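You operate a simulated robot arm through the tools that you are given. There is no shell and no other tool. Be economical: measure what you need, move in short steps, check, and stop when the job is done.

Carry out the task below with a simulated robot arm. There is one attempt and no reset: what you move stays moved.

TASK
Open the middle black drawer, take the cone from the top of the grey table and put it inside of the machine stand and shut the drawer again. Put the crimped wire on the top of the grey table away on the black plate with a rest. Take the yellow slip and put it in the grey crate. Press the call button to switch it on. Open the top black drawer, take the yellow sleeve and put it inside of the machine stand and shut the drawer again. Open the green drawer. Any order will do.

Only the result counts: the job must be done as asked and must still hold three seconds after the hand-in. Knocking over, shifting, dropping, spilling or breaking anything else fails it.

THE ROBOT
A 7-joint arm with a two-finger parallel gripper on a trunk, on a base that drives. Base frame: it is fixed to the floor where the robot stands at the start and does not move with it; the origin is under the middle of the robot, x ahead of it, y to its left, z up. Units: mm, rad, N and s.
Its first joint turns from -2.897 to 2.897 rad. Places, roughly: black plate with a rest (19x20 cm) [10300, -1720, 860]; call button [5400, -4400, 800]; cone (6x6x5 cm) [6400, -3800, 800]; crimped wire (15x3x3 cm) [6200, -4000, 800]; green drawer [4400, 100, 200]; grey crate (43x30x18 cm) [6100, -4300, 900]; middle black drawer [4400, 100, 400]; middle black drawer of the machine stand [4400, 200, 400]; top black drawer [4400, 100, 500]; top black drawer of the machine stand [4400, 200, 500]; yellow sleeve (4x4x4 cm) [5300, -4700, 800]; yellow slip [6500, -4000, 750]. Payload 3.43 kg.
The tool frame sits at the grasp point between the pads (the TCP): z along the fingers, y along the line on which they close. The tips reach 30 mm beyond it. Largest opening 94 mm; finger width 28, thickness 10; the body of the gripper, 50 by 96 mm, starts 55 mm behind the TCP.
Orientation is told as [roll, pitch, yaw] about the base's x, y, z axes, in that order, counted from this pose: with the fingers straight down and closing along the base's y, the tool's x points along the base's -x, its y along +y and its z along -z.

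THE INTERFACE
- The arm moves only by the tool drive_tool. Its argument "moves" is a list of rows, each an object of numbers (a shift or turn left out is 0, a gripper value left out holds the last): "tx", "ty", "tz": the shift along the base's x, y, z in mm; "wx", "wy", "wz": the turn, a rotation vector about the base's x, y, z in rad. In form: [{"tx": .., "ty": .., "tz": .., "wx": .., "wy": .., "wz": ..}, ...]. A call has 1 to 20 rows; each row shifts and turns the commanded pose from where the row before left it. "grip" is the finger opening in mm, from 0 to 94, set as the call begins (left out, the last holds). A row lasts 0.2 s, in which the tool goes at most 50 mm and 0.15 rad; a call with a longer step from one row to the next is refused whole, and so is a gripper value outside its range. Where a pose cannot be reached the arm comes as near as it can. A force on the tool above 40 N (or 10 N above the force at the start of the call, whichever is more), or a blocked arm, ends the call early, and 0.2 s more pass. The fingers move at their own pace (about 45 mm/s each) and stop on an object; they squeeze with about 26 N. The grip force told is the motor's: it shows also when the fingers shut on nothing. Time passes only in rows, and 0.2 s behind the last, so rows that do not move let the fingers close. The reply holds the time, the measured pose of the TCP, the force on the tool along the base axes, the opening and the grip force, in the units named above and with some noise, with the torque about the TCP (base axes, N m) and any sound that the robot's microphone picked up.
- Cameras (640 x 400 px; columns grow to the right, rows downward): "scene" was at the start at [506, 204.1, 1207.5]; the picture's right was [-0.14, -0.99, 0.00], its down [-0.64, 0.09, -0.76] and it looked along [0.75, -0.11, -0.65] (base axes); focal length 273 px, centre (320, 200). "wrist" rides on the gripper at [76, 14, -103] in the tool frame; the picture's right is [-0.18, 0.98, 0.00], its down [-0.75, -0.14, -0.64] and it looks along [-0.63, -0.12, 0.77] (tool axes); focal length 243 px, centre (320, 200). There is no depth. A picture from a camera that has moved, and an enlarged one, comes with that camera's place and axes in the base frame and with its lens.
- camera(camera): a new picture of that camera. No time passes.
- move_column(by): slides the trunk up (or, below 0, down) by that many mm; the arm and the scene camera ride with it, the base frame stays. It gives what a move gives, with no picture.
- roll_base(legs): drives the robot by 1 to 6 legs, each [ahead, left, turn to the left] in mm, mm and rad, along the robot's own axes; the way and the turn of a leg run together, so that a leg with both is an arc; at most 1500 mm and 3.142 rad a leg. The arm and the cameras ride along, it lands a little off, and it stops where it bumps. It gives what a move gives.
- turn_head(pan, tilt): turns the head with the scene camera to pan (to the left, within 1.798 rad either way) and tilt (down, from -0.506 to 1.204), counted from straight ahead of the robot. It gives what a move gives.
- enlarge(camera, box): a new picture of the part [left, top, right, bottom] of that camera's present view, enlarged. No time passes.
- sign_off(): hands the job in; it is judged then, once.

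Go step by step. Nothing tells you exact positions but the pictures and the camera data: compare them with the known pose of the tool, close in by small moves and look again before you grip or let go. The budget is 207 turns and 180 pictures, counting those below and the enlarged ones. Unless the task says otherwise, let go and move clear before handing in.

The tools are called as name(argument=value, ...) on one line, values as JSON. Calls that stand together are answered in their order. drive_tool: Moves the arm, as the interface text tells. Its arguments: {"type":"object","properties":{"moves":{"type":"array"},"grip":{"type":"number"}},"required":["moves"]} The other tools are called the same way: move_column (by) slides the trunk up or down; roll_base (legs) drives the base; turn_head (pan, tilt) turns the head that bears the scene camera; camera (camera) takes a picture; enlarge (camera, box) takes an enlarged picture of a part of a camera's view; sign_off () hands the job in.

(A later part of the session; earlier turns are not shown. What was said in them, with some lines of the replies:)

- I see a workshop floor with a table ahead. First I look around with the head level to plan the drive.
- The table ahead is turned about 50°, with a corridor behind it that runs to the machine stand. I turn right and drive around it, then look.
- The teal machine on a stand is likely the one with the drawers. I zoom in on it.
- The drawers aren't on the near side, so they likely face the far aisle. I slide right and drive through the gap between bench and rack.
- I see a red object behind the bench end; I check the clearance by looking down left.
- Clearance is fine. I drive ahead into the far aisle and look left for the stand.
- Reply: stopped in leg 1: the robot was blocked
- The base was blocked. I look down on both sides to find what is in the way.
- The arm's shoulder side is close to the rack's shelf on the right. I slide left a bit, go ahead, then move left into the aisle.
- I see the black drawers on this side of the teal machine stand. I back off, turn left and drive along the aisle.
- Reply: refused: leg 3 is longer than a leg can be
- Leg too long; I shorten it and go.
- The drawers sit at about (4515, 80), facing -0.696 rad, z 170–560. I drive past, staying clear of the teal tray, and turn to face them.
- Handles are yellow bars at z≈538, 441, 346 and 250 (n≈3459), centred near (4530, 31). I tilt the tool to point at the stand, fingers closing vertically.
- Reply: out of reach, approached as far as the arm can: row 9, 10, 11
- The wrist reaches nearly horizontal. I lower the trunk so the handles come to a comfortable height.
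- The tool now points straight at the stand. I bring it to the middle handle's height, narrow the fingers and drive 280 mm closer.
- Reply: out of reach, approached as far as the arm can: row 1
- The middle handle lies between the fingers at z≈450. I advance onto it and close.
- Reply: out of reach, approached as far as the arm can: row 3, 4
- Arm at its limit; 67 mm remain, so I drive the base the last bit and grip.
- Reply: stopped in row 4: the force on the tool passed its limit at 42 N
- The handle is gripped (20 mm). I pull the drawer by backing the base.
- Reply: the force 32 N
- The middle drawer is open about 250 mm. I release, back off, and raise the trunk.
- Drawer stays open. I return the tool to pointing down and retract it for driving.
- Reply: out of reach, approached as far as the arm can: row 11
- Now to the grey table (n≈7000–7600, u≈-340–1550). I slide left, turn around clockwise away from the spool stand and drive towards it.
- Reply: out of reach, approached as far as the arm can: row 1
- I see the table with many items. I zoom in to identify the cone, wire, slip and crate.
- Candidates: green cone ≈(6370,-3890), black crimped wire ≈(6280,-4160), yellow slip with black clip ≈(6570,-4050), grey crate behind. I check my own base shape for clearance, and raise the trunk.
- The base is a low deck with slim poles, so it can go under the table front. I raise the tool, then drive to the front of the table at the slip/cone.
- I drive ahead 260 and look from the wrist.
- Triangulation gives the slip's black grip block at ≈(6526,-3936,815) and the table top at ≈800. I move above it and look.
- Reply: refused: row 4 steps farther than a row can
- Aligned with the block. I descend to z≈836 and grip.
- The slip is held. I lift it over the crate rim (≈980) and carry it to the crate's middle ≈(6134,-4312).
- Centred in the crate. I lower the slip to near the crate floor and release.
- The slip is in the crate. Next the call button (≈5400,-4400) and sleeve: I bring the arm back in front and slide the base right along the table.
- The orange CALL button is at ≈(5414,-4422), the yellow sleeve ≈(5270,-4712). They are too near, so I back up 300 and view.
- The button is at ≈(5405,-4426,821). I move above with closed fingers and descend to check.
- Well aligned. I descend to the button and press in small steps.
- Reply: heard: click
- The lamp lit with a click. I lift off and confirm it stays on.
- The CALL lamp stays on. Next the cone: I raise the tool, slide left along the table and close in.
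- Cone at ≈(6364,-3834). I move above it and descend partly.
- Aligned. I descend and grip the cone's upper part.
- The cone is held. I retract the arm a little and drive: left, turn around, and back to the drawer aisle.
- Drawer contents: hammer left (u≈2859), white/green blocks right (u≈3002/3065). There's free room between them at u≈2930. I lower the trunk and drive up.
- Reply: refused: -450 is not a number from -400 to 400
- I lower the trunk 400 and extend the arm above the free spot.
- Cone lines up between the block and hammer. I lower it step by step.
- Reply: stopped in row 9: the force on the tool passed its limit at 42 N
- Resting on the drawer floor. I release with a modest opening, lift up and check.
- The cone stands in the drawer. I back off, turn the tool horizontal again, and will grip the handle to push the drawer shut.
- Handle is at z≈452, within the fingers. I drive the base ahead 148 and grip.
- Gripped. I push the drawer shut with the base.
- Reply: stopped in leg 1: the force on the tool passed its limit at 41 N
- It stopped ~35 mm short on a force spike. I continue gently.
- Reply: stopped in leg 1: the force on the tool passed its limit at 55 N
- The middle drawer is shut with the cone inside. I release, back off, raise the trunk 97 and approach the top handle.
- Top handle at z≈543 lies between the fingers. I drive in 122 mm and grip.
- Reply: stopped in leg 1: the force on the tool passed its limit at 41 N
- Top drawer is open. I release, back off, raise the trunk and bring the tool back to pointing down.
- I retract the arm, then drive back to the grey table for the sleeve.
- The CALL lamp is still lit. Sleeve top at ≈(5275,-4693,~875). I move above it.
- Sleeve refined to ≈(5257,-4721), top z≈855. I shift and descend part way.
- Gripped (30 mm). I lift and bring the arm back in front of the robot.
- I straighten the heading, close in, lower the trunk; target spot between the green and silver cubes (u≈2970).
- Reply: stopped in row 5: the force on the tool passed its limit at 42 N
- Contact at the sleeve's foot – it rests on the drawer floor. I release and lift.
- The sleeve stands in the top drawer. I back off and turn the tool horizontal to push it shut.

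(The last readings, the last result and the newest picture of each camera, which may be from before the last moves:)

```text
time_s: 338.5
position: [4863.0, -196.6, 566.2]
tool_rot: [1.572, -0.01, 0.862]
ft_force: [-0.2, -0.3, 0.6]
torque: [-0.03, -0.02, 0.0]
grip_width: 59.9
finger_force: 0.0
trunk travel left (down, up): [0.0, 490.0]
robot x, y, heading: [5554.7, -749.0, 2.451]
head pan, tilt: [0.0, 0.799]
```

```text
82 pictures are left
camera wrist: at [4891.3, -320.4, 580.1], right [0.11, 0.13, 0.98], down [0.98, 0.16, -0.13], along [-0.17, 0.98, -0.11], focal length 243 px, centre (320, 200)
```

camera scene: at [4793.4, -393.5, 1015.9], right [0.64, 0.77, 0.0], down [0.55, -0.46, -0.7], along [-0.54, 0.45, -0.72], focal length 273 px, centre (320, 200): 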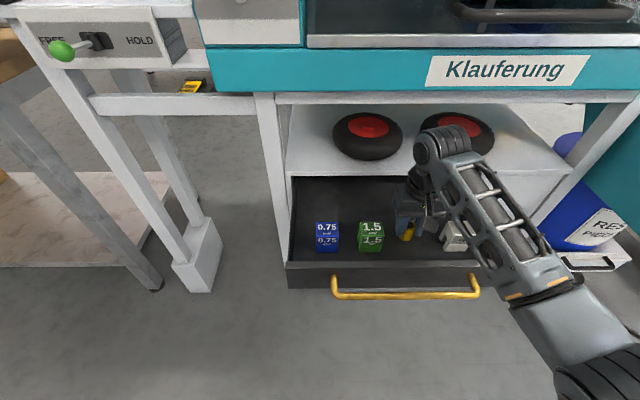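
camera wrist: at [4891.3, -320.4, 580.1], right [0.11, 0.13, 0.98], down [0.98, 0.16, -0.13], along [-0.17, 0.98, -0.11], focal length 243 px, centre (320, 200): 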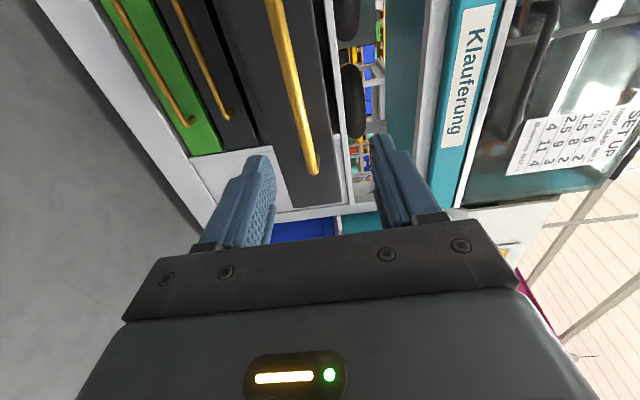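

drive_tool(moves=[{"tz": -21}])

roll_base(legs=[[144, 0, 0]])

drive_tool(moves=[{}, {}, {}], grip=0)

camera(camera="wrist")

```text
time_s: 338.9
position: [4863.8, -196.9, 545.3]
tool_rot: [1.572, -0.01, 0.862]
ft_force: [-0.6, -0.1, -0.1]
torque: [-0.01, -0.03, 0.02]
grip_width: 59.9
finger_force: 0.0
trunk travel left (down, up): [0.0, 490.0]
robot x, y, heading: [5551.7, -750.0, 2.45]
head pan, tilt: [0.0, 0.799]
```

```text
time_s: 340.3
position: [4750.0, -103.5, 545.9]
tool_rot: [1.571, -0.012, 0.862]
ft_force: [1.3, 0.1, 0.2]
torque: [-0.01, -0.02, -0.01]
grip_width: 60.3
finger_force: 0.1
trunk travel left (down, up): [0.0, 490.0]
robot x, y, heading: [5441.1, -655.5, 2.452]
head pan, tilt: [0.0, 0.799]
```

```text
time_s: 341.1
position: [4751.4, -102.9, 544.5]
tool_rot: [1.569, -0.009, 0.862]
ft_force: [0.6, 0.0, -7.3]
torque: [-0.43, 0.33, -0.13]
grip_width: 18.3
finger_force: 26.7
trunk travel left (down, up): [0.0, 490.0]
robot x, y, heading: [5440.4, -654.5, 2.451]
head pan, tilt: [0.0, 0.799]
```

```text
81 pictures are left
camera wrist: at [4779.3, -228.2, 557.4], right [0.11, 0.13, 0.98], down [0.98, 0.16, -0.13], along [-0.17, 0.98, -0.11], focal length 243 px, centre (320, 200)
```

wrist: 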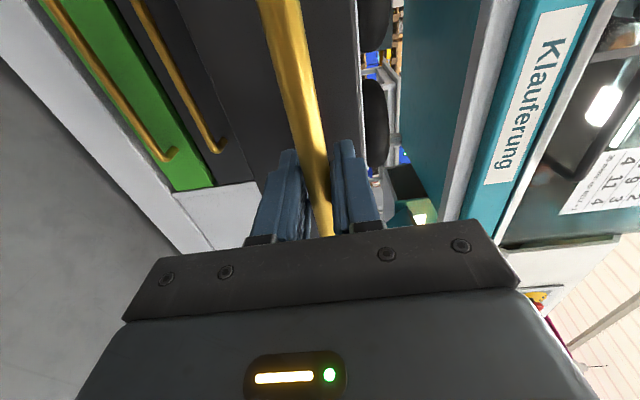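

Gripped. I push the top drawer shut.

roll_base(legs=[[220, 0, -0.005], [32, 0, 0]])

enlarge(camera="scene", box=[220, 100, 540, 300])

```text
time_s: 343.2
position: [4566.0, 47.2, 542.4]
tool_rot: [1.567, -0.007, 0.868]
ft_force: [-2.6, 1.2, 0.7]
torque: [-0.35, 0.26, -0.16]
grip_width: 18.0
finger_force: 45.0
trunk travel left (down, up): [0.0, 490.0]
robot x, y, heading: [5252.6, -500.3, 2.449]
head pan, tilt: [0.0, 0.799]
stopped in leg 2: the force on the tool passed its limit at 40 N (the readings are from after the stop); the commanded pose is now the measured one
```

```text
2.00 times, centred on (380, 200) of scene
camera zoom: at [4732.7, -344.6, 888.0], right [0.64, 0.77, 0.0], down [0.55, -0.46, -0.7], along [-0.54, 0.45, -0.72], focal length 545 px, centre (200, 200)
```

zoom: 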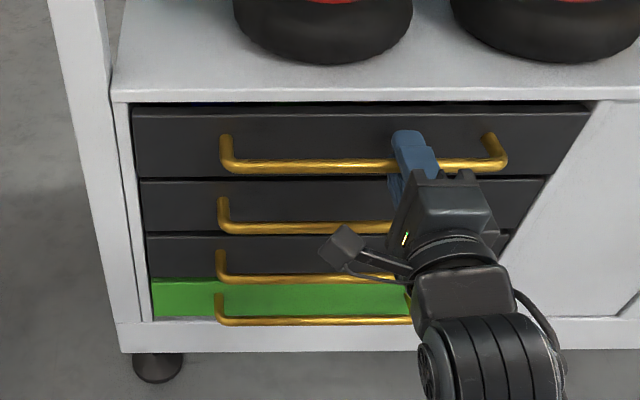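

About 11 mm still open; I push a bit more.

roll_base(legs=[[14, 0, 0]])

enlarge(camera="scene", box=[220, 100, 540, 300])

```text
time_s: 344.1
position: [4557.7, 53.8, 542.8]
tool_rot: [1.571, -0.005, 0.867]
ft_force: [0.4, -0.4, 1.0]
torque: [-0.27, 0.16, -0.14]
grip_width: 18.1
finger_force: 45.1
trunk travel left (down, up): [0.0, 490.0]
robot x, y, heading: [5247.3, -495.3, 2.443]
head pan, tilt: [0.0, 0.799]
stopped in leg 1: the force on the tool passed its limit at 87 N (the readings are from after the stop); the commanded pose is now the measured one
```

```text
2.00 times, centred on (380, 200) of scene
camera zoom: at [4724.1, -337.4, 887.8], right [0.64, 0.77, 0.0], down [0.55, -0.46, -0.7], along [-0.54, 0.45, -0.72], focal length 545 px, centre (200, 200)
```

zoom: 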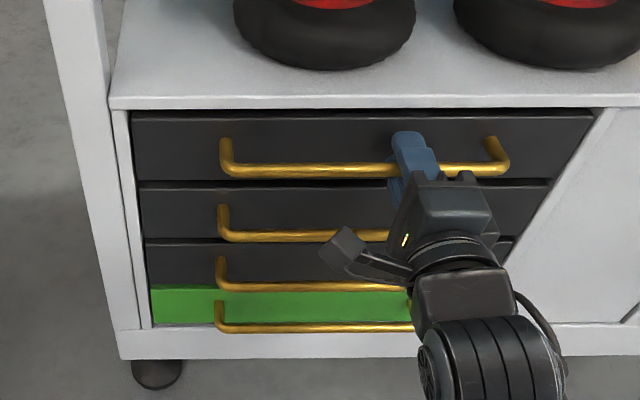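

Top drawer is shut. I release, back off, and lower the tool to the green handle (z≈257).

drive_tool(moves=[{}, {}, {}], grip=60)

roll_base(legs=[[-160, 0, 0]])

drive_tool(moves=[{"tz": -40}, {"tz": -40}, {"tz": -40}, {"tz": -40}, {"tz": -40}, {"tz": -40}, {"tz": -40}])

camera(camera="scene")

camera(camera="wrist")

```text
time_s: 344.9
position: [4558.5, 54.0, 542.7]
tool_rot: [1.568, -0.005, 0.868]
ft_force: [-0.2, 0.3, 0.3]
torque: [0.0, -0.01, 0.03]
grip_width: 59.9
finger_force: 0.0
trunk travel left (down, up): [0.0, 490.0]
robot x, y, heading: [5248.7, -492.7, 2.447]
head pan, tilt: [0.0, 0.799]
```

```text
time_s: 346.3
position: [4680.8, -47.5, 542.5]
tool_rot: [1.569, -0.005, 0.866]
ft_force: [-0.5, 0.4, -0.1]
torque: [0.01, -0.04, 0.02]
grip_width: 60.1
finger_force: 0.1
trunk travel left (down, up): [0.0, 490.0]
robot x, y, heading: [5370.8, -598.0, 2.448]
head pan, tilt: [0.0, 0.799]
```

```text
time_s: 347.9
position: [4681.6, -46.5, 261.4]
tool_rot: [1.571, -0.008, 0.863]
ft_force: [-0.3, 0.3, 0.7]
torque: [-0.02, 0.02, 0.02]
grip_width: 60.3
finger_force: 0.1
trunk travel left (down, up): [0.0, 490.0]
robot x, y, heading: [5371.9, -601.5, 2.443]
head pan, tilt: [0.0, 0.799]
```

```text
78 pictures are left
camera scene: at [4847.3, -439.2, 887.9], right [0.64, 0.77, 0.0], down [0.55, -0.46, -0.7], along [-0.54, 0.45, -0.72], focal length 273 px, centre (320, 200)
```

scene: 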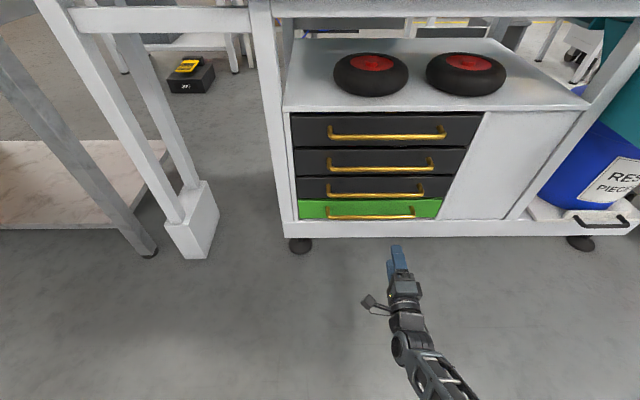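

```text
77 pictures are left
camera wrist: at [4710.3, -171.1, 276.3], right [0.11, 0.14, 0.98], down [0.98, 0.16, -0.14], along [-0.17, 0.98, -0.11], focal length 243 px, centre (320, 200)
```

wrist: 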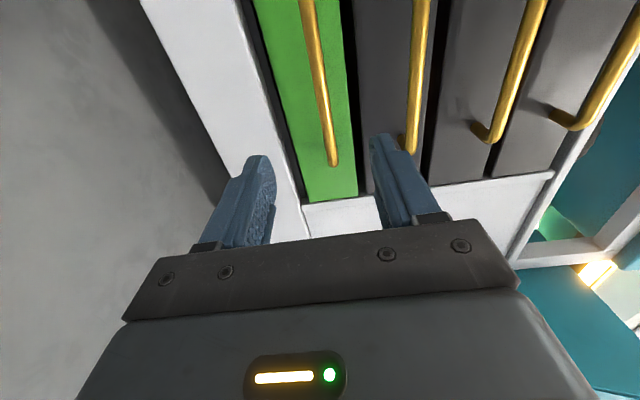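

All upper drawers are shut; green handle at z≈264. I drive in 157 and grip.

drive_tool(moves=[{"tz": 3}])

roll_base(legs=[[156, 0, 0]])

drive_tool(moves=[{}, {}, {}], grip=0)

camera(camera="wrist")

```text
time_s: 348.3
position: [4680.7, -46.7, 264.7]
tool_rot: [1.569, -0.004, 0.866]
ft_force: [-0.3, 0.7, 0.3]
torque: [0.02, -0.01, 0.01]
grip_width: 59.8
finger_force: 0.2
trunk travel left (down, up): [0.0, 490.0]
robot x, y, heading: [5371.3, -597.4, 2.449]
head pan, tilt: [0.0, 0.799]
```

```text
time_s: 349.7
position: [4560.0, 49.8, 265.5]
tool_rot: [1.57, -0.005, 0.868]
ft_force: [0.0, -0.1, 0.8]
torque: [-0.03, 0.02, 0.01]
grip_width: 60.0
finger_force: 0.1
trunk travel left (down, up): [0.0, 490.0]
robot x, y, heading: [5248.4, -499.3, 2.454]
head pan, tilt: [0.0, 0.799]
```

```text
time_s: 350.5
position: [4560.1, 48.6, 264.0]
tool_rot: [1.567, -0.006, 0.869]
ft_force: [0.2, 1.5, -6.3]
torque: [-0.27, 0.2, 0.23]
grip_width: 18.4
finger_force: 26.3
trunk travel left (down, up): [0.0, 490.0]
robot x, y, heading: [5249.8, -496.0, 2.446]
head pan, tilt: [0.0, 0.799]
```

```text
76 pictures are left
camera wrist: at [4589.5, -74.1, 278.9], right [0.11, 0.14, 0.98], down [0.98, 0.16, -0.14], along [-0.18, 0.98, -0.12], focal length 243 px, centre (320, 200)
```

wrist: 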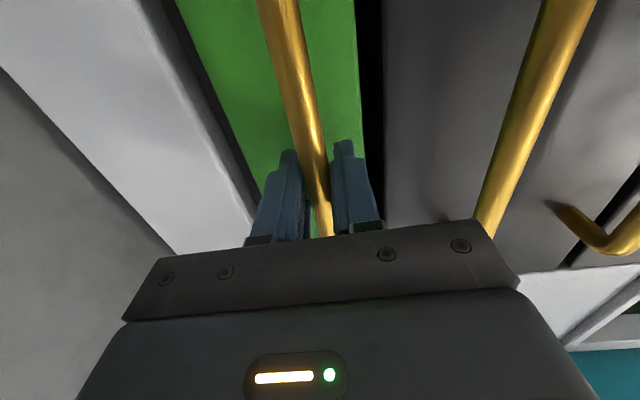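

roll_base(legs=[[-255, 0, 0]])

camera(camera="scene")

```text
time_s: 352.3
position: [4749.4, -103.8, 264.0]
tool_rot: [1.565, -0.003, 0.864]
ft_force: [-1.2, 0.3, -0.9]
torque: [-0.15, 0.08, 0.14]
grip_width: 18.5
finger_force: 45.6
trunk travel left (down, up): [0.0, 490.0]
robot x, y, heading: [5438.0, -654.3, 2.452]
head pan, tilt: [0.0, 0.799]
stopped in leg 1: the force on the tool passed its limit at 42 N (the readings are from after the stop); the commanded pose is now the measured one
```

```text
75 pictures are left
camera scene: at [4914.6, -497.7, 887.9], right [0.64, 0.77, 0.0], down [0.55, -0.46, -0.7], along [-0.54, 0.44, -0.72], focal length 273 px, centre (320, 200)
```

scene: 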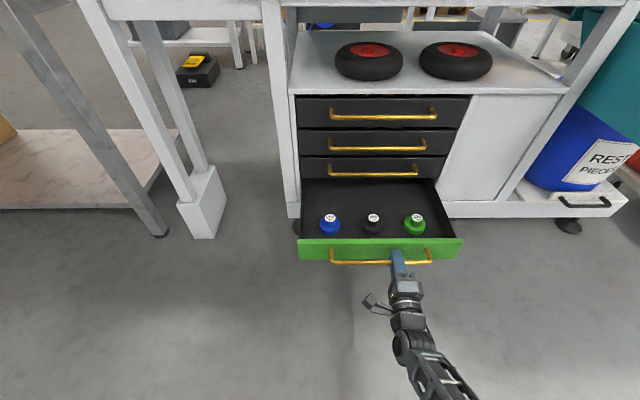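

The green drawer is open to its stop. I release, back off, raise the trunk and turn the tool down for the last item, the wire.

drive_tool(moves=[{}, {}, {}], grip=60)

roll_base(legs=[[-200, 0, 0]])

drive_tool(moves=[{"tz": 40}, {"tz": 40}, {"tz": 40}, {"tz": 40}, {"tz": 40}, {"tz": 40}, {"tz": 40}])

move_column(by=400)

drive_tool(moves=[{"wx": 0.1101, "wy": -0.091}, {"wx": 0.1101, "wy": -0.091}, {"wx": 0.1101, "wy": -0.091}, {"wx": 0.1101, "wy": -0.091}, {"wx": 0.1101, "wy": -0.091}, {"wx": 0.1101, "wy": -0.091}, {"wx": 0.1101, "wy": -0.091}, {"wx": 0.1101, "wy": -0.091}, {"wx": 0.1101, "wy": -0.091}, {"wx": 0.1101, "wy": -0.091}, {"wx": 0.1101, "wy": -0.091}])

drive_tool(moves=[{"wx": -0.091, "wy": -0.1101, "tz": 10}, {"wx": -0.091, "wy": -0.1101, "tz": 10}, {"wx": -0.091, "wy": -0.1101, "tz": 10}, {"wx": -0.091, "wy": -0.1101, "tz": 10}, {"wx": -0.091, "wy": -0.1101, "tz": 10}, {"wx": -0.091, "wy": -0.1101, "tz": 10}, {"wx": -0.091, "wy": -0.1101, "tz": 10}, {"wx": -0.091, "wy": -0.1101, "tz": 10}, {"wx": -0.091, "wy": -0.1101, "tz": 10}, {"wx": -0.091, "wy": -0.1101, "tz": 10}, {"wx": -0.091, "wy": -0.1101, "tz": 10}])

camera(camera="scene")

```text
time_s: 353.1
position: [4748.6, -103.3, 264.6]
tool_rot: [1.566, -0.003, 0.866]
ft_force: [0.7, 0.2, 0.3]
torque: [-0.03, 0.0, 0.01]
grip_width: 60.3
finger_force: 0.1
trunk travel left (down, up): [0.0, 490.0]
robot x, y, heading: [5436.4, -651.8, 2.453]
head pan, tilt: [0.0, 0.799]
```

```text
time_s: 354.7
position: [4902.5, -230.2, 263.2]
tool_rot: [1.566, -0.004, 0.864]
ft_force: [0.2, -0.4, 0.3]
torque: [0.0, -0.02, 0.01]
grip_width: 60.0
finger_force: 0.0
trunk travel left (down, up): [0.0, 490.0]
robot x, y, heading: [5591.1, -784.0, 2.449]
head pan, tilt: [0.0, 0.799]
```

```text
time_s: 356.3
position: [4905.2, -229.9, 542.9]
tool_rot: [1.568, -0.003, 0.861]
ft_force: [-0.4, 0.1, 0.0]
torque: [0.0, -0.01, -0.02]
grip_width: 59.8
finger_force: 0.0
trunk travel left (down, up): [0.0, 490.0]
robot x, y, heading: [5590.5, -777.5, 2.453]
head pan, tilt: [0.0, 0.799]
```

```text
time_s: 360.1
position: [4903.1, -229.5, 942.6]
tool_rot: [1.566, -0.002, 0.862]
ft_force: [-0.2, -0.2, 0.5]
torque: [0.0, -0.03, 0.03]
grip_width: 60.2
finger_force: 0.0
trunk travel left (down, up): [-400.0, 90.0]
robot x, y, heading: [5590.9, -779.2, 2.447]
head pan, tilt: [0.0, 0.799]
```

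```text
time_s: 362.6
position: [4903.7, -230.4, 942.4]
tool_rot: [-2.836, -1.551, -1.0]
ft_force: [-0.3, 0.4, -0.8]
torque: [0.04, -0.01, 0.03]
grip_width: 59.9
finger_force: 0.1
trunk travel left (down, up): [-400.0, 90.0]
robot x, y, heading: [5589.5, -781.6, 2.449]
head pan, tilt: [0.0, 0.799]
```

```text
time_s: 364.9
position: [4903.4, -228.6, 1043.3]
tool_rot: [-0.006, -0.158, 2.454]
ft_force: [0.2, 0.4, -0.1]
torque: [-0.01, 0.05, 0.03]
grip_width: 60.1
finger_force: 0.1
out of reach, approached as far as the arm can: row 9, 10
trunk travel left (down, up): [-400.0, 90.0]
robot x, y, heading: [5592.9, -783.2, 2.453]
head pan, tilt: [0.0, 0.799]
```

```text
74 pictures are left
camera scene: at [5068.2, -624.2, 1287.8], right [0.64, 0.77, 0.0], down [0.55, -0.46, -0.7], along [-0.54, 0.44, -0.72], focal length 273 px, centre (320, 200)
```

scene: 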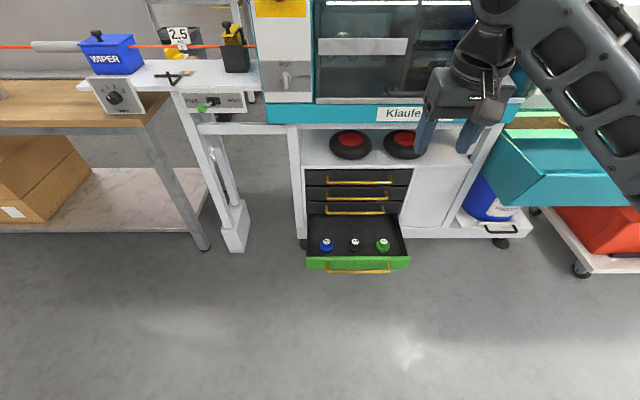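

All done at the stand. I straighten the tool, raise fully and drive back to the table for the wire.

move_column(by=88)

drive_tool(moves=[{"tx": 31, "ty": -26, "tz": -15}, {"tx": 31, "ty": -26, "tz": -15}, {"tx": 31, "ty": -26, "tz": -15, "wx": -0.05, "wy": -0.061}, {"wx": -0.05, "wy": -0.061}], grip=80)

roll_base(legs=[[0, 1180, 0], [0, 0, -3.141], [1450, 0, 0], [110, 0, 0]])

```text
time_s: 366.2
position: [4903.9, -229.2, 1130.5]
tool_rot: [-0.003, -0.159, 2.457]
ft_force: [-0.1, 0.5, 0.4]
torque: [0.02, 0.02, 0.05]
grip_width: 60.2
finger_force: 0.1
trunk travel left (down, up): [-488.0, 2.0]
robot x, y, heading: [5591.8, -779.0, 2.451]
head pan, tilt: [0.0, 0.799]
```

```text
time_s: 367.2
position: [4996.2, -307.4, 1085.2]
tool_rot: [-0.004, -0.002, 2.454]
ft_force: [0.5, -0.3, 0.4]
torque: [0.0, 0.0, 0.01]
grip_width: 79.9
finger_force: 0.0
trunk travel left (down, up): [-488.0, 2.0]
robot x, y, heading: [5595.6, -780.1, 2.448]
head pan, tilt: [0.0, 0.799]
```

```text
time_s: 388.4
position: [6540.6, -3318.8, 1083.9]
tool_rot: [-0.004, -0.004, -0.779]
ft_force: [-0.8, 0.1, -0.5]
torque: [0.0, -0.02, 0.0]
grip_width: 80.0
finger_force: 0.0
trunk travel left (down, up): [-488.0, 2.0]
robot x, y, heading: [5990.3, -2796.7, -0.782]
head pan, tilt: [0.0, 0.799]
```

roll_base(legs=[[0, 0, 0.085], [0, -800, 0], [210, 0, 0]])

camera(camera="wrist")

camera(camera="scene")

```text
time_s: 394.4
position: [6215.0, -4023.1, 1083.9]
tool_rot: [-0.005, -0.003, -0.713]
ft_force: [-0.4, -0.1, 0.4]
torque: [-0.01, -0.01, 0.01]
grip_width: 80.2
finger_force: 0.1
trunk travel left (down, up): [-488.0, 2.0]
robot x, y, heading: [5626.7, -3536.3, -0.715]
head pan, tilt: [0.0, 0.799]
```

```text
73 pictures are left
camera wrist: at [6164.9, -3962.1, 1187.6], right [0.78, 0.62, 0.0], down [0.48, -0.6, 0.64], along [0.4, -0.51, -0.76], focal length 243 px, centre (320, 200)
```

wrist: 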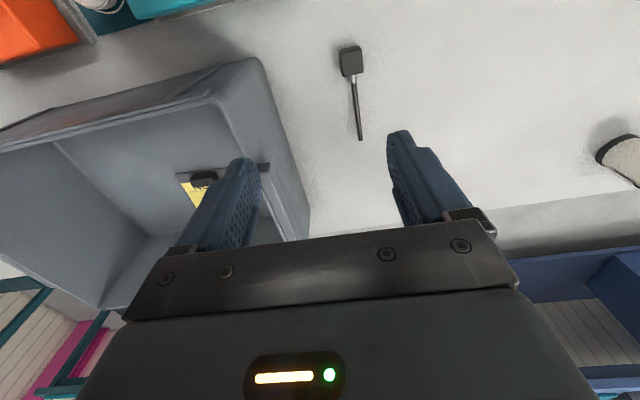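

```text
72 pictures are left
camera scene: at [6148.2, -3703.4, 1375.9], right [-0.66, -0.75, 0.0], down [-0.54, 0.47, -0.7], along [0.53, -0.46, -0.72], focal length 273 px, centre (320, 200)
```

scene: 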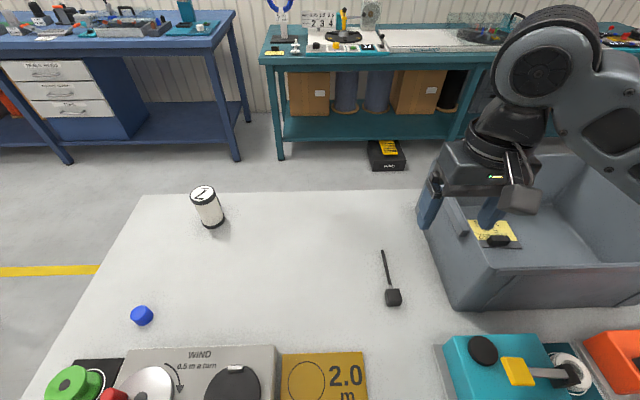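

Wire's block at ≈(6230,-3985), wire lying along my forward direction – ideal. I move above the block and descend.

drive_tool(moves=[{"tx": 15, "ty": 38}, {"tz": -45}, {"tz": -45}, {"tz": -45}])

camera(camera="wrist")

```text
time_s: 395.4
position: [6227.2, -3987.3, 949.6]
tool_rot: [-0.006, -0.006, -0.714]
ft_force: [0.8, 0.2, 0.7]
torque: [0.01, 0.03, -0.02]
grip_width: 79.7
finger_force: 0.1
trunk travel left (down, up): [-488.0, 2.0]
robot x, y, heading: [5627.9, -3536.3, -0.718]
head pan, tilt: [0.0, 0.799]
```

```text
71 pictures are left
camera wrist: at [6177.8, -3925.5, 1052.2], right [0.78, 0.62, 0.0], down [0.48, -0.6, 0.65], along [0.4, -0.51, -0.76], focal length 243 px, centre (320, 200)
```

wrist: 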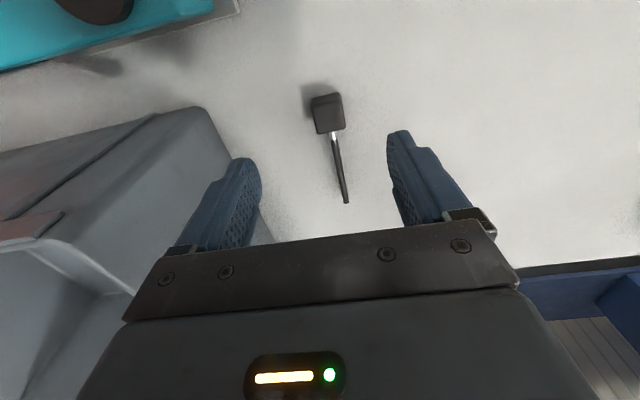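

drive_tool(moves=[{"tx": 5, "ty": 4.5, "tz": -40}, {"tz": -40}, {"tz": -30}], grip=70)

camera(camera="wrist")

```text
time_s: 396.2
position: [6233.6, -3980.7, 838.7]
tool_rot: [-0.006, -0.003, -0.714]
ft_force: [0.5, -0.8, -0.4]
torque: [0.02, -0.01, 0.02]
grip_width: 70.0
finger_force: 0.1
trunk travel left (down, up): [-488.0, 2.0]
robot x, y, heading: [5630.2, -3538.3, -0.714]
head pan, tilt: [0.0, 0.799]
```

```text
70 pictures are left
camera wrist: at [6184.7, -3919.9, 942.2], right [0.78, 0.62, -0.01], down [0.48, -0.6, 0.64], along [0.4, -0.51, -0.76], focal length 243 px, centre (320, 200)
```

wrist: 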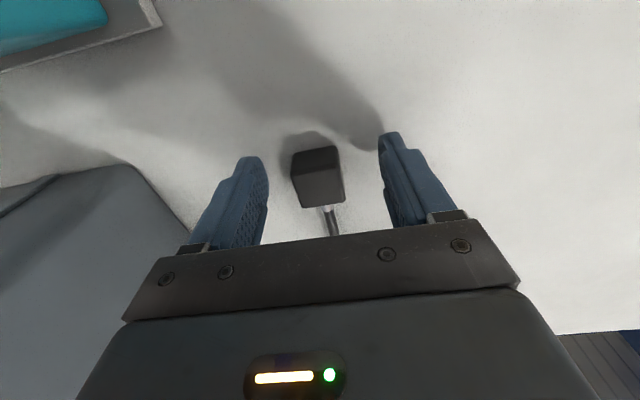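

drive_tool(moves=[{}, {}, {}, {}], grip=0)

drive_tool(moves=[{"tz": 20}, {"tz": 45}, {"tz": 45}, {"tz": 45}, {"tz": 45}, {"tz": 40}])

camera(camera="wrist")

```text
time_s: 397.2
position: [6232.7, -3981.5, 839.8]
tool_rot: [-0.005, -0.002, -0.711]
ft_force: [-0.4, -0.9, 0.0]
torque: [0.01, -0.03, 0.02]
grip_width: 29.3
finger_force: 25.8
trunk travel left (down, up): [-488.0, 2.0]
robot x, y, heading: [5627.8, -3535.3, -0.718]
head pan, tilt: [0.0, 0.799]
```

```text
time_s: 398.6
position: [6233.2, -3981.3, 1077.9]
tool_rot: [-0.006, -0.003, -0.712]
ft_force: [0.6, 0.5, -0.1]
torque: [0.01, -0.02, -0.03]
grip_width: 29.2
finger_force: 25.7
trunk travel left (down, up): [-488.0, 2.0]
robot x, y, heading: [5629.5, -3541.2, -0.712]
head pan, tilt: [0.0, 0.799]
```

```text
69 pictures are left
camera wrist: at [6185.4, -3920.2, 1181.5], right [0.78, 0.62, 0.0], down [0.48, -0.6, 0.64], along [0.4, -0.51, -0.77], focal length 243 px, centre (320, 200)
```

wrist: 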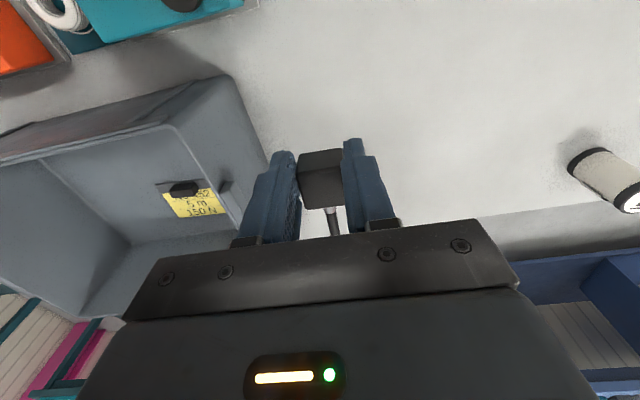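

The wire is held. I back out, slide to the gap between the tables and look for the route to the black plate.

roll_base(legs=[[-200, 0, 0.015], [0, 1270, 0]])

turn_head(pan=0.5, tilt=0.35)

camera(camera="scene")

turn_head(pan=0, tilt=0.8)

camera(camera="scene")

```text
time_s: 406.4
position: [6930.1, -2820.4, 1078.9]
tool_rot: [-0.005, -0.003, -0.68]
ft_force: [-1.4, 1.0, -1.4]
torque: [0.0, -0.02, 0.0]
grip_width: 28.9
finger_force: 26.0
trunk travel left (down, up): [-488.0, 2.0]
robot x, y, heading: [6307.5, -2397.6, -0.687]
head pan, tilt: [0.0, 0.799]
```

```text
time_s: 407.3
position: [6929.6, -2821.6, 1078.6]
tool_rot: [-0.003, -0.003, -0.681]
ft_force: [-0.6, -0.5, -0.3]
torque: [0.01, -0.02, -0.02]
grip_width: 29.0
finger_force: 26.5
trunk travel left (down, up): [-488.0, 2.0]
robot x, y, heading: [6309.0, -2395.1, -0.685]
head pan, tilt: [0.499, 0.351]
```

```text
68 pictures are left
camera scene: at [6864.6, -2512.7, 1415.4], right [-0.18, -0.98, 0.0], down [-0.34, 0.06, -0.94], along [0.92, -0.17, -0.34], focal length 273 px, centre (320, 200)
```

scene: 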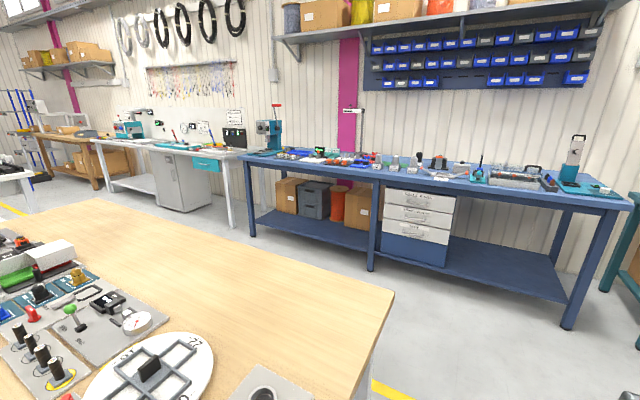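

```text
time_s: 408.2
position: [6929.6, -2822.3, 1078.7]
tool_rot: [-0.006, -0.002, -0.681]
ft_force: [0.1, 0.8, -0.7]
torque: [-0.03, 0.0, -0.03]
grip_width: 29.1
finger_force: 26.7
trunk travel left (down, up): [-488.0, 2.0]
robot x, y, heading: [6307.0, -2396.6, -0.686]
head pan, tilt: [0.0, 0.799]
```

```text
67 pictures are left
camera scene: at [6835.7, -2546.4, 1375.9], right [-0.63, -0.78, 0.0], down [-0.56, 0.45, -0.7], along [0.54, -0.44, -0.72], focal length 273 px, centre (320, 200)
```

scene: 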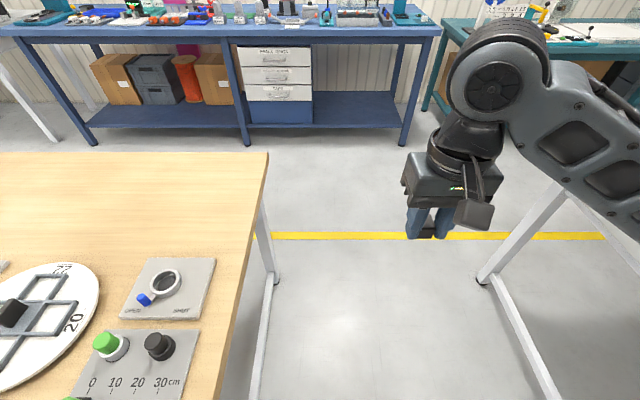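

turn_head(pan=0.5, tilt=0.35)

enlarge(camera="scene", box=[90, 90, 290, 215])

```text
time_s: 409.1
position: [6929.6, -2820.9, 1078.1]
tool_rot: [-0.005, -0.003, -0.679]
ft_force: [0.8, 0.1, -1.0]
torque: [0.01, 0.03, 0.02]
grip_width: 29.2
finger_force: 26.6
trunk travel left (down, up): [-488.0, 2.0]
robot x, y, heading: [6309.7, -2393.2, -0.687]
head pan, tilt: [0.499, 0.351]
```

```text
3.20 times, centred on (190, 152) of scene
camera zoom: at [6864.6, -2512.7, 1415.4], right [-0.18, -0.98, 0.0], down [-0.34, 0.06, -0.94], along [0.92, -0.17, -0.34], focal length 872 px, centre (736, 352)
```

zoom: 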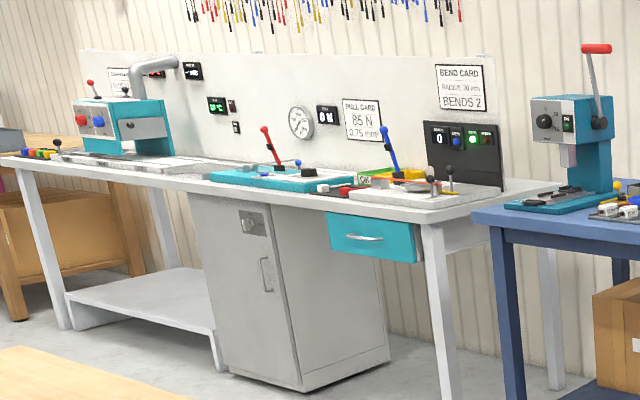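

The plate is on the white bench by the wall (u≈5280). I drive through the gap, turn left into the aisle, and continue along the benches.

drive_tool(moves=[{"tz": 30}])

roll_base(legs=[[0, -90, -0.009], [1450, 0, 0], [70, 0, 0], [0, 0, 1.571]])

turn_head(pan=0, tilt=0.5)

camera(camera="scene")

```text
time_s: 409.5
position: [6929.7, -2821.5, 1109.1]
tool_rot: [-0.007, -0.001, -0.681]
ft_force: [-0.7, 0.5, -1.0]
torque: [0.02, 0.01, 0.04]
grip_width: 29.4
finger_force: 26.1
trunk travel left (down, up): [-488.0, 2.0]
robot x, y, heading: [6310.4, -2393.7, -0.686]
head pan, tilt: [0.499, 0.351]
```

```text
time_s: 421.9
position: [7843.2, -2824.4, 1108.4]
tool_rot: [-0.004, 0.0, 0.893]
ft_force: [1.1, -0.9, -0.4]
torque: [-0.03, -0.01, -0.03]
grip_width: 29.0
finger_force: 26.2
trunk travel left (down, up): [-488.0, 2.0]
robot x, y, heading: [7420.5, -3446.5, 0.888]
head pan, tilt: [0.499, 0.351]
```

```text
time_s: 422.9
position: [7842.8, -2824.0, 1109.2]
tool_rot: [-0.004, -0.002, 0.893]
ft_force: [0.0, 0.1, -0.8]
torque: [-0.02, 0.02, 0.02]
grip_width: 29.4
finger_force: 26.0
trunk travel left (down, up): [-488.0, 2.0]
robot x, y, heading: [7420.9, -3446.3, 0.889]
head pan, tilt: [0.0, 0.499]
```

```text
65 pictures are left
camera scene: at [7575.8, -2910.4, 1401.8], right [0.78, -0.63, 0.0], down [-0.3, -0.37, -0.88], along [0.55, 0.68, -0.48], focal length 273 px, centre (320, 200)
```

scene: 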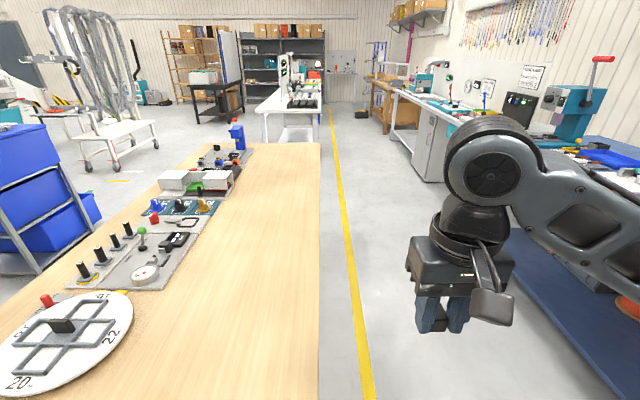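

roll_base(legs=[[0, -250, -0.013], [1450, 0, 0], [750, 0, 0]])

turn_head(pan=-0.6, tilt=0.5)

camera(camera="scene")

```text
time_s: 435.2
position: [9373.6, -1220.9, 1109.5]
tool_rot: [-0.004, -0.002, 0.941]
ft_force: [-0.1, 1.5, -2.1]
torque: [0.01, 0.03, -0.01]
grip_width: 29.1
finger_force: 25.5
trunk travel left (down, up): [-488.0, 2.0]
robot x, y, heading: [8980.6, -1860.6, 0.939]
head pan, tilt: [0.0, 0.499]
```

```text
time_s: 436.2
position: [9375.8, -1220.4, 1107.9]
tool_rot: [-0.006, -0.003, 0.942]
ft_force: [-0.4, -0.6, -1.0]
torque: [-0.03, 0.04, 0.01]
grip_width: 29.2
finger_force: 25.7
trunk travel left (down, up): [-488.0, 2.0]
robot x, y, heading: [8979.0, -1860.8, 0.938]
head pan, tilt: [-0.6, 0.499]
```

```text
64 pictures are left
camera scene: at [9143.0, -1362.9, 1401.8], right [0.33, -0.94, 0.0], down [-0.45, -0.16, -0.88], along [0.83, 0.29, -0.48], focal length 273 px, centre (320, 200)
```

scene: 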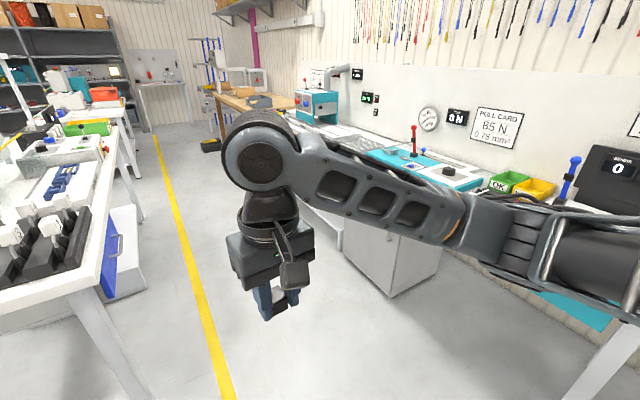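

roll_base(legs=[[0, 0, -0.063], [850, 0, 0], [0, 0, -1.571]])

turn_head(pan=0, tilt=0.7)

camera(camera="scene")

camera(camera="wrist")

```text
time_s: 445.0
position: [10163.1, -1613.5, 1109.2]
tool_rot: [-0.004, -0.004, -0.659]
ft_force: [-0.3, 0.2, -0.7]
torque: [0.01, 0.02, 0.02]
grip_width: 29.1
finger_force: 26.2
trunk travel left (down, up): [-488.0, 2.0]
robot x, y, heading: [9527.9, -1204.5, -0.662]
head pan, tilt: [-0.6, 0.499]
```

```text
time_s: 446.0
position: [10162.0, -1613.9, 1108.3]
tool_rot: [-0.006, -0.002, -0.658]
ft_force: [0.4, -0.5, -0.3]
torque: [0.01, 0.03, 0.01]
grip_width: 29.2
finger_force: 26.3
trunk travel left (down, up): [-488.0, 2.0]
robot x, y, heading: [9533.0, -1201.3, -0.658]
head pan, tilt: [0.0, 0.7]
```

```text
63 pictures are left
camera scene: at [10065.0, -1343.5, 1384.1], right [-0.61, -0.79, 0.0], down [-0.51, 0.4, -0.77], along [0.6, -0.47, -0.64], focal length 273 px, centre (320, 200)
```

scene: 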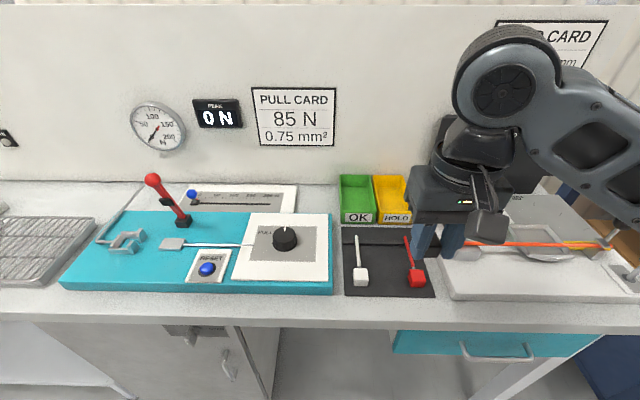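

```text
62 pictures are left
camera wrist: at [10110.8, -1555.7, 1212.2], right [0.75, 0.67, 0.0], down [0.51, -0.57, 0.64], along [0.43, -0.48, -0.76], focal length 243 px, centre (320, 200)
```

wrist: 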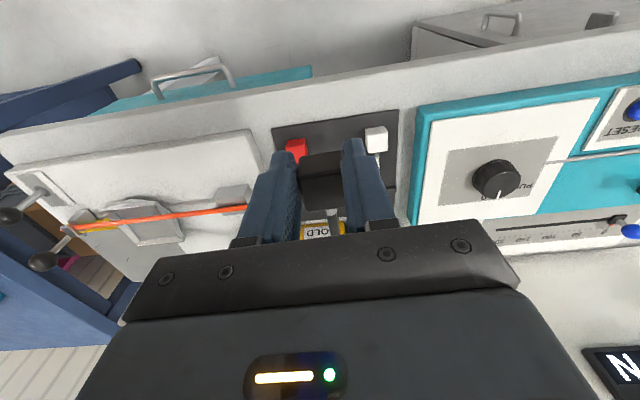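

I see the black plate holding a white and a red wire, with a rest behind. I zoom in to find a free spot.

enlarge(camera="scene", box=[320, 210, 480, 310])

enlarge(camera="wrist", box=[250, 90, 430, 240])

```text
4.00 times, centred on (400, 260) of scene
camera zoom: at [10065.0, -1343.5, 1384.1], right [-0.61, -0.79, 0.0], down [-0.51, 0.4, -0.77], along [0.6, -0.47, -0.64], focal length 1090 px, centre (0, -40)
```

zoom: 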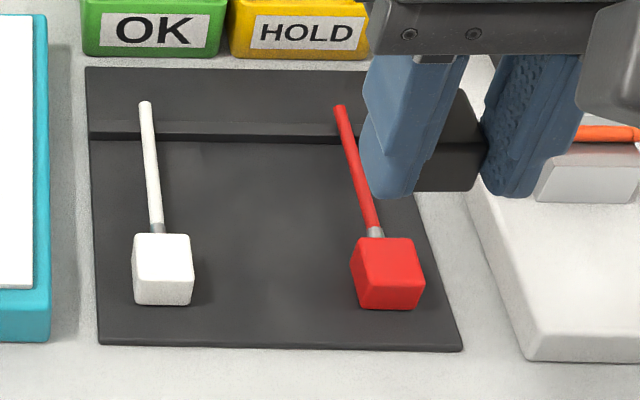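

```text
2.67 times, centred on (340, 165) of wrist
camera zoom: at [10110.8, -1555.7, 1212.2], right [0.75, 0.67, 0.0], down [0.51, -0.57, 0.64], along [0.43, -0.48, -0.76], focal length 647 px, centre (267, 293)
```

zoom: 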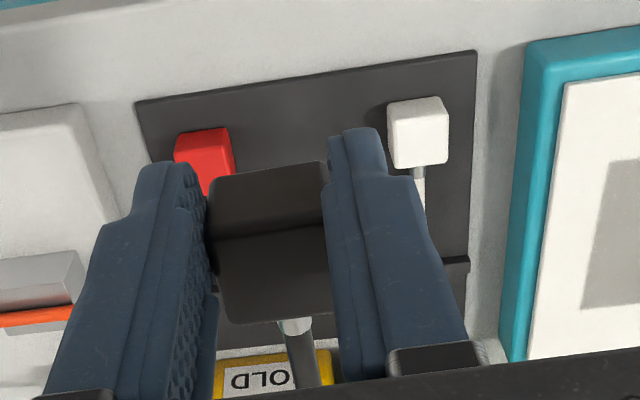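

The white and red blocks sit ≈118 mm apart; the free middle is ≈(10242,-1667), plate z≈860. I align yaw and move over it.

drive_tool(moves=[{"tx": 40, "ty": -26, "wz": -0.06}, {"tx": 40, "ty": -27}, {"tz": -45}, {"tz": -45}, {"tz": -30}])

camera(camera="wrist")

enlarge(camera="scene", box=[300, 180, 500, 310])

```text
time_s: 447.2
position: [10242.3, -1666.8, 987.9]
tool_rot: [-0.005, -0.004, -0.717]
ft_force: [-0.5, -0.2, -0.9]
torque: [0.02, -0.01, -0.03]
grip_width: 28.8
finger_force: 25.9
trunk travel left (down, up): [-488.0, 2.0]
robot x, y, heading: [9533.5, -1204.5, -0.666]
head pan, tilt: [0.0, 0.7]
```

```text
59 pictures are left
camera wrist: at [10194.7, -1604.9, 1090.9], right [0.78, 0.62, 0.0], down [0.48, -0.6, 0.65], along [0.4, -0.51, -0.76], focal length 243 px, centre (320, 200)
```

wrist: 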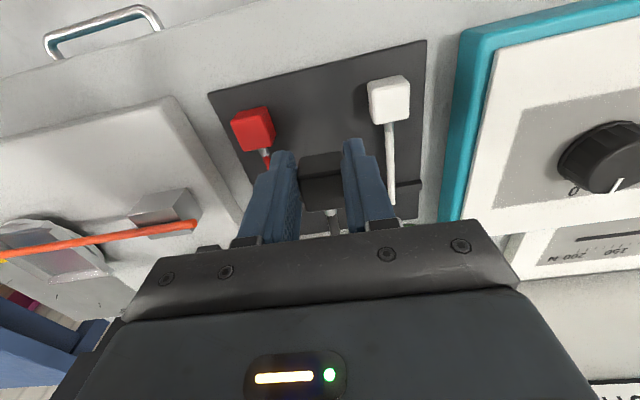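

```text
3.08 times, centred on (400, 245) of scene
camera zoom: at [10064.9, -1343.5, 1384.2], right [-0.61, -0.79, 0.0], down [-0.51, 0.4, -0.76], along [0.6, -0.47, -0.64], focal length 839 px, centre (74, 62)
```

zoom: 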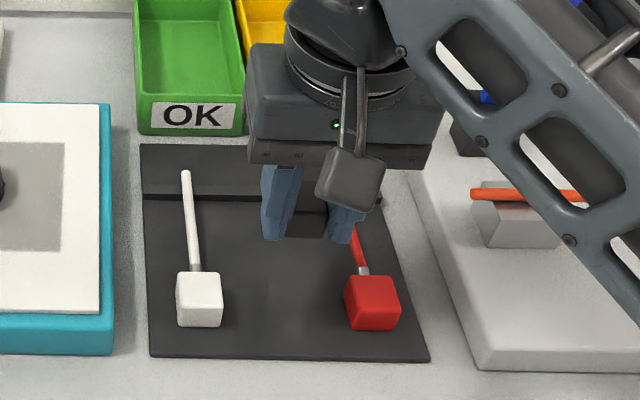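

Aligned midway. I descend gently onto the plate.

drive_tool(moves=[{"tx": -3, "ty": 3, "tz": -40}, {"tz": -30}])

camera(camera="wrist")

enlarge(camera="scene", box=[300, 180, 500, 310])

```text
time_s: 447.8
position: [10240.3, -1663.5, 918.5]
tool_rot: [-0.004, -0.001, -0.718]
ft_force: [0.8, -0.1, 0.0]
torque: [0.04, -0.01, 0.01]
grip_width: 29.0
finger_force: 26.0
trunk travel left (down, up): [-488.0, 2.0]
robot x, y, heading: [9532.0, -1202.1, -0.66]
head pan, tilt: [0.0, 0.7]
```

```text
57 pictures are left
camera wrist: at [10192.6, -1601.6, 1021.1], right [0.79, 0.62, 0.0], down [0.48, -0.6, 0.64], along [0.4, -0.51, -0.76], focal length 243 px, centre (320, 200)
```

wrist: 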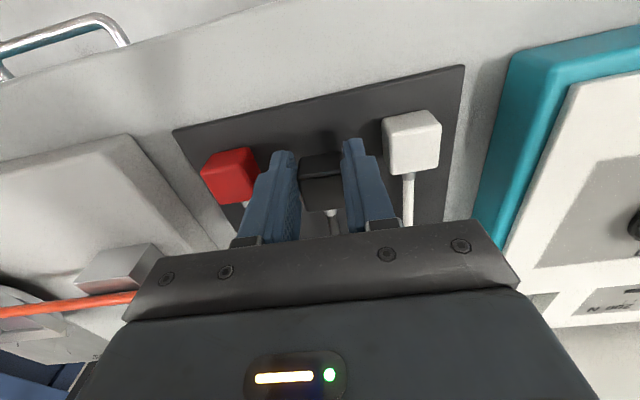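

```text
3.08 times, centred on (400, 245) of scene
camera zoom: at [10064.9, -1343.6, 1384.2], right [-0.61, -0.79, 0.0], down [-0.51, 0.4, -0.76], along [0.6, -0.47, -0.64], focal length 839 px, centre (74, 62)
```

zoom: 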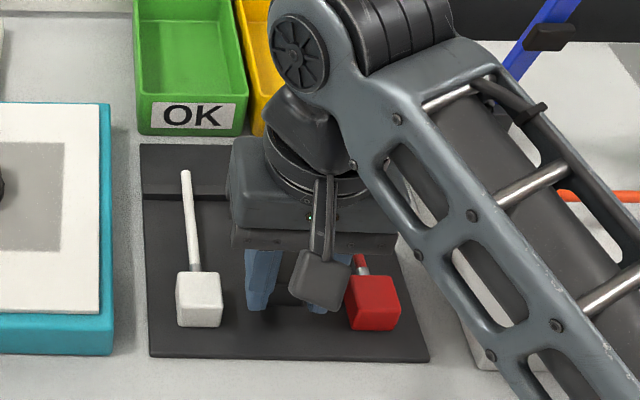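

drive_tool(moves=[{"tz": -8}, {"tz": -4}, {"tz": -3}, {"tz": -2}, {"tz": -2}, {"tz": -2}])

```text
time_s: 449.2
position: [10242.0, -1663.8, 899.9]
tool_rot: [-0.006, -0.005, -0.717]
ft_force: [5.1, 1.5, 22.6]
torque: [-0.04, -0.32, 0.07]
grip_width: 29.7
finger_force: 26.1
trunk travel left (down, up): [-488.0, 2.0]
robot x, y, heading: [9532.6, -1202.9, -0.663]
head pan, tilt: [0.0, 0.7]
```

In contact with the plate at z≈900. I release with a small opening and lift straight up.

drive_tool(moves=[{"tz": 1}, {}, {}], grip=44)

drive_tool(moves=[{"tz": 10}, {"tz": 20}, {"tz": 40}, {"tz": 45}, {"tz": 45}])

camera(camera="wrist")

camera(camera="scene")

```text
time_s: 450.0
position: [10239.2, -1664.2, 897.9]
tool_rot: [-0.007, -0.002, -0.718]
ft_force: [0.6, 0.4, -0.2]
torque: [0.02, 0.04, -0.03]
grip_width: 44.0
finger_force: 0.0
trunk travel left (down, up): [-488.0, 2.0]
robot x, y, heading: [9532.8, -1203.3, -0.659]
head pan, tilt: [0.0, 0.7]
```

```text
time_s: 451.2
position: [10239.6, -1664.0, 1057.4]
tool_rot: [-0.007, -0.001, -0.719]
ft_force: [1.0, -0.4, -0.2]
torque: [-0.01, 0.04, 0.01]
grip_width: 43.9
finger_force: 0.0
trunk travel left (down, up): [-488.0, 2.0]
robot x, y, heading: [9533.7, -1200.3, -0.658]
head pan, tilt: [0.0, 0.7]
```

```text
55 pictures are left
camera wrist: at [10192.1, -1602.3, 1161.8], right [0.79, 0.62, -0.01], down [0.48, -0.6, 0.64], along [0.39, -0.51, -0.77], focal length 243 px, centre (320, 200)
```

wrist: 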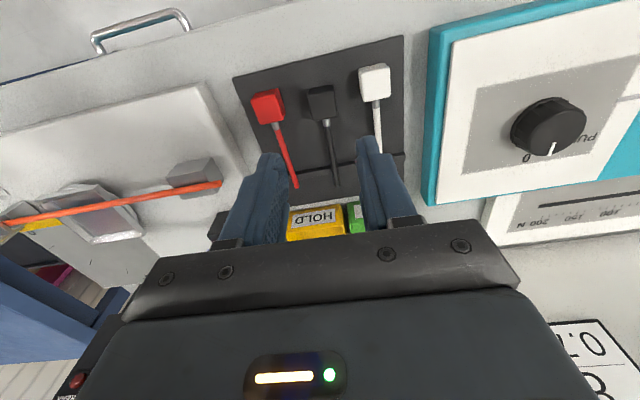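

```text
54 pictures are left
camera scene: at [10065.1, -1343.3, 1383.9], right [-0.61, -0.79, 0.0], down [-0.51, 0.4, -0.76], along [0.6, -0.47, -0.64], focal length 273 px, centre (320, 200)
```

scene: 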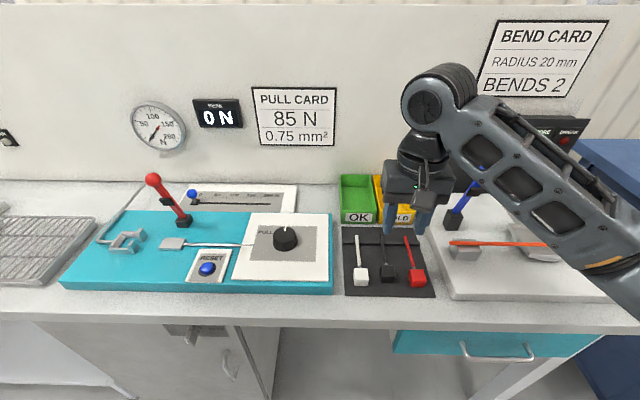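

The wire lies on the plate between the other two, over the rest. I back away clear before handing in.

drive_tool(moves=[{"tz": 40}, {"tz": 20}])

roll_base(legs=[[-150, 0, 0]])

enlarge(camera="scene", box=[280, 180, 520, 330])

```text
time_s: 451.8
position: [10239.4, -1664.7, 1120.0]
tool_rot: [-0.008, -0.003, -0.717]
ft_force: [0.4, 0.5, -0.2]
torque: [0.01, 0.02, 0.03]
grip_width: 44.1
finger_force: 0.2
trunk travel left (down, up): [-488.0, 2.0]
robot x, y, heading: [9535.0, -1200.3, -0.663]
head pan, tilt: [0.0, 0.7]
```

```text
time_s: 453.1
position: [10122.0, -1571.4, 1119.4]
tool_rot: [-0.005, -0.001, -0.716]
ft_force: [0.8, 0.5, 0.2]
torque: [-0.02, 0.02, 0.02]
grip_width: 44.0
finger_force: 0.0
trunk travel left (down, up): [-488.0, 2.0]
robot x, y, heading: [9413.1, -1113.1, -0.662]
head pan, tilt: [0.0, 0.7]
```

```text
2.67 times, centred on (400, 255) of scene
camera zoom: at [9947.2, -1250.6, 1384.0], right [-0.61, -0.79, 0.0], down [-0.51, 0.39, -0.76], along [0.6, -0.47, -0.64], focal length 727 px, centre (107, 53)
```

zoom: 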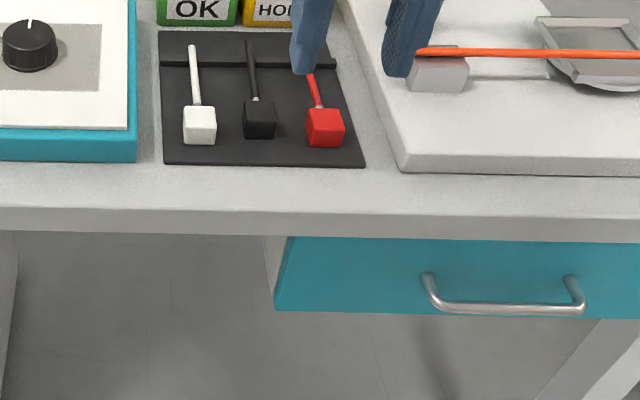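

Everything is in place and the hand is clear, so I hand in.

sign_off()

```text
The job is handed in.
```

I finished all six tasks and handed the job in. The cone is in the shut middle drawer and the sleeve in the shut top drawer. The slip is in the grey crate, the call button's lamp is lit, the green drawer is open to its stop, and the wire is on the black plate, over the rest.

The base was blocked once on the first drive, near the spool rack's shelf. I saw nothing shifted there, but I did not check that spot again.
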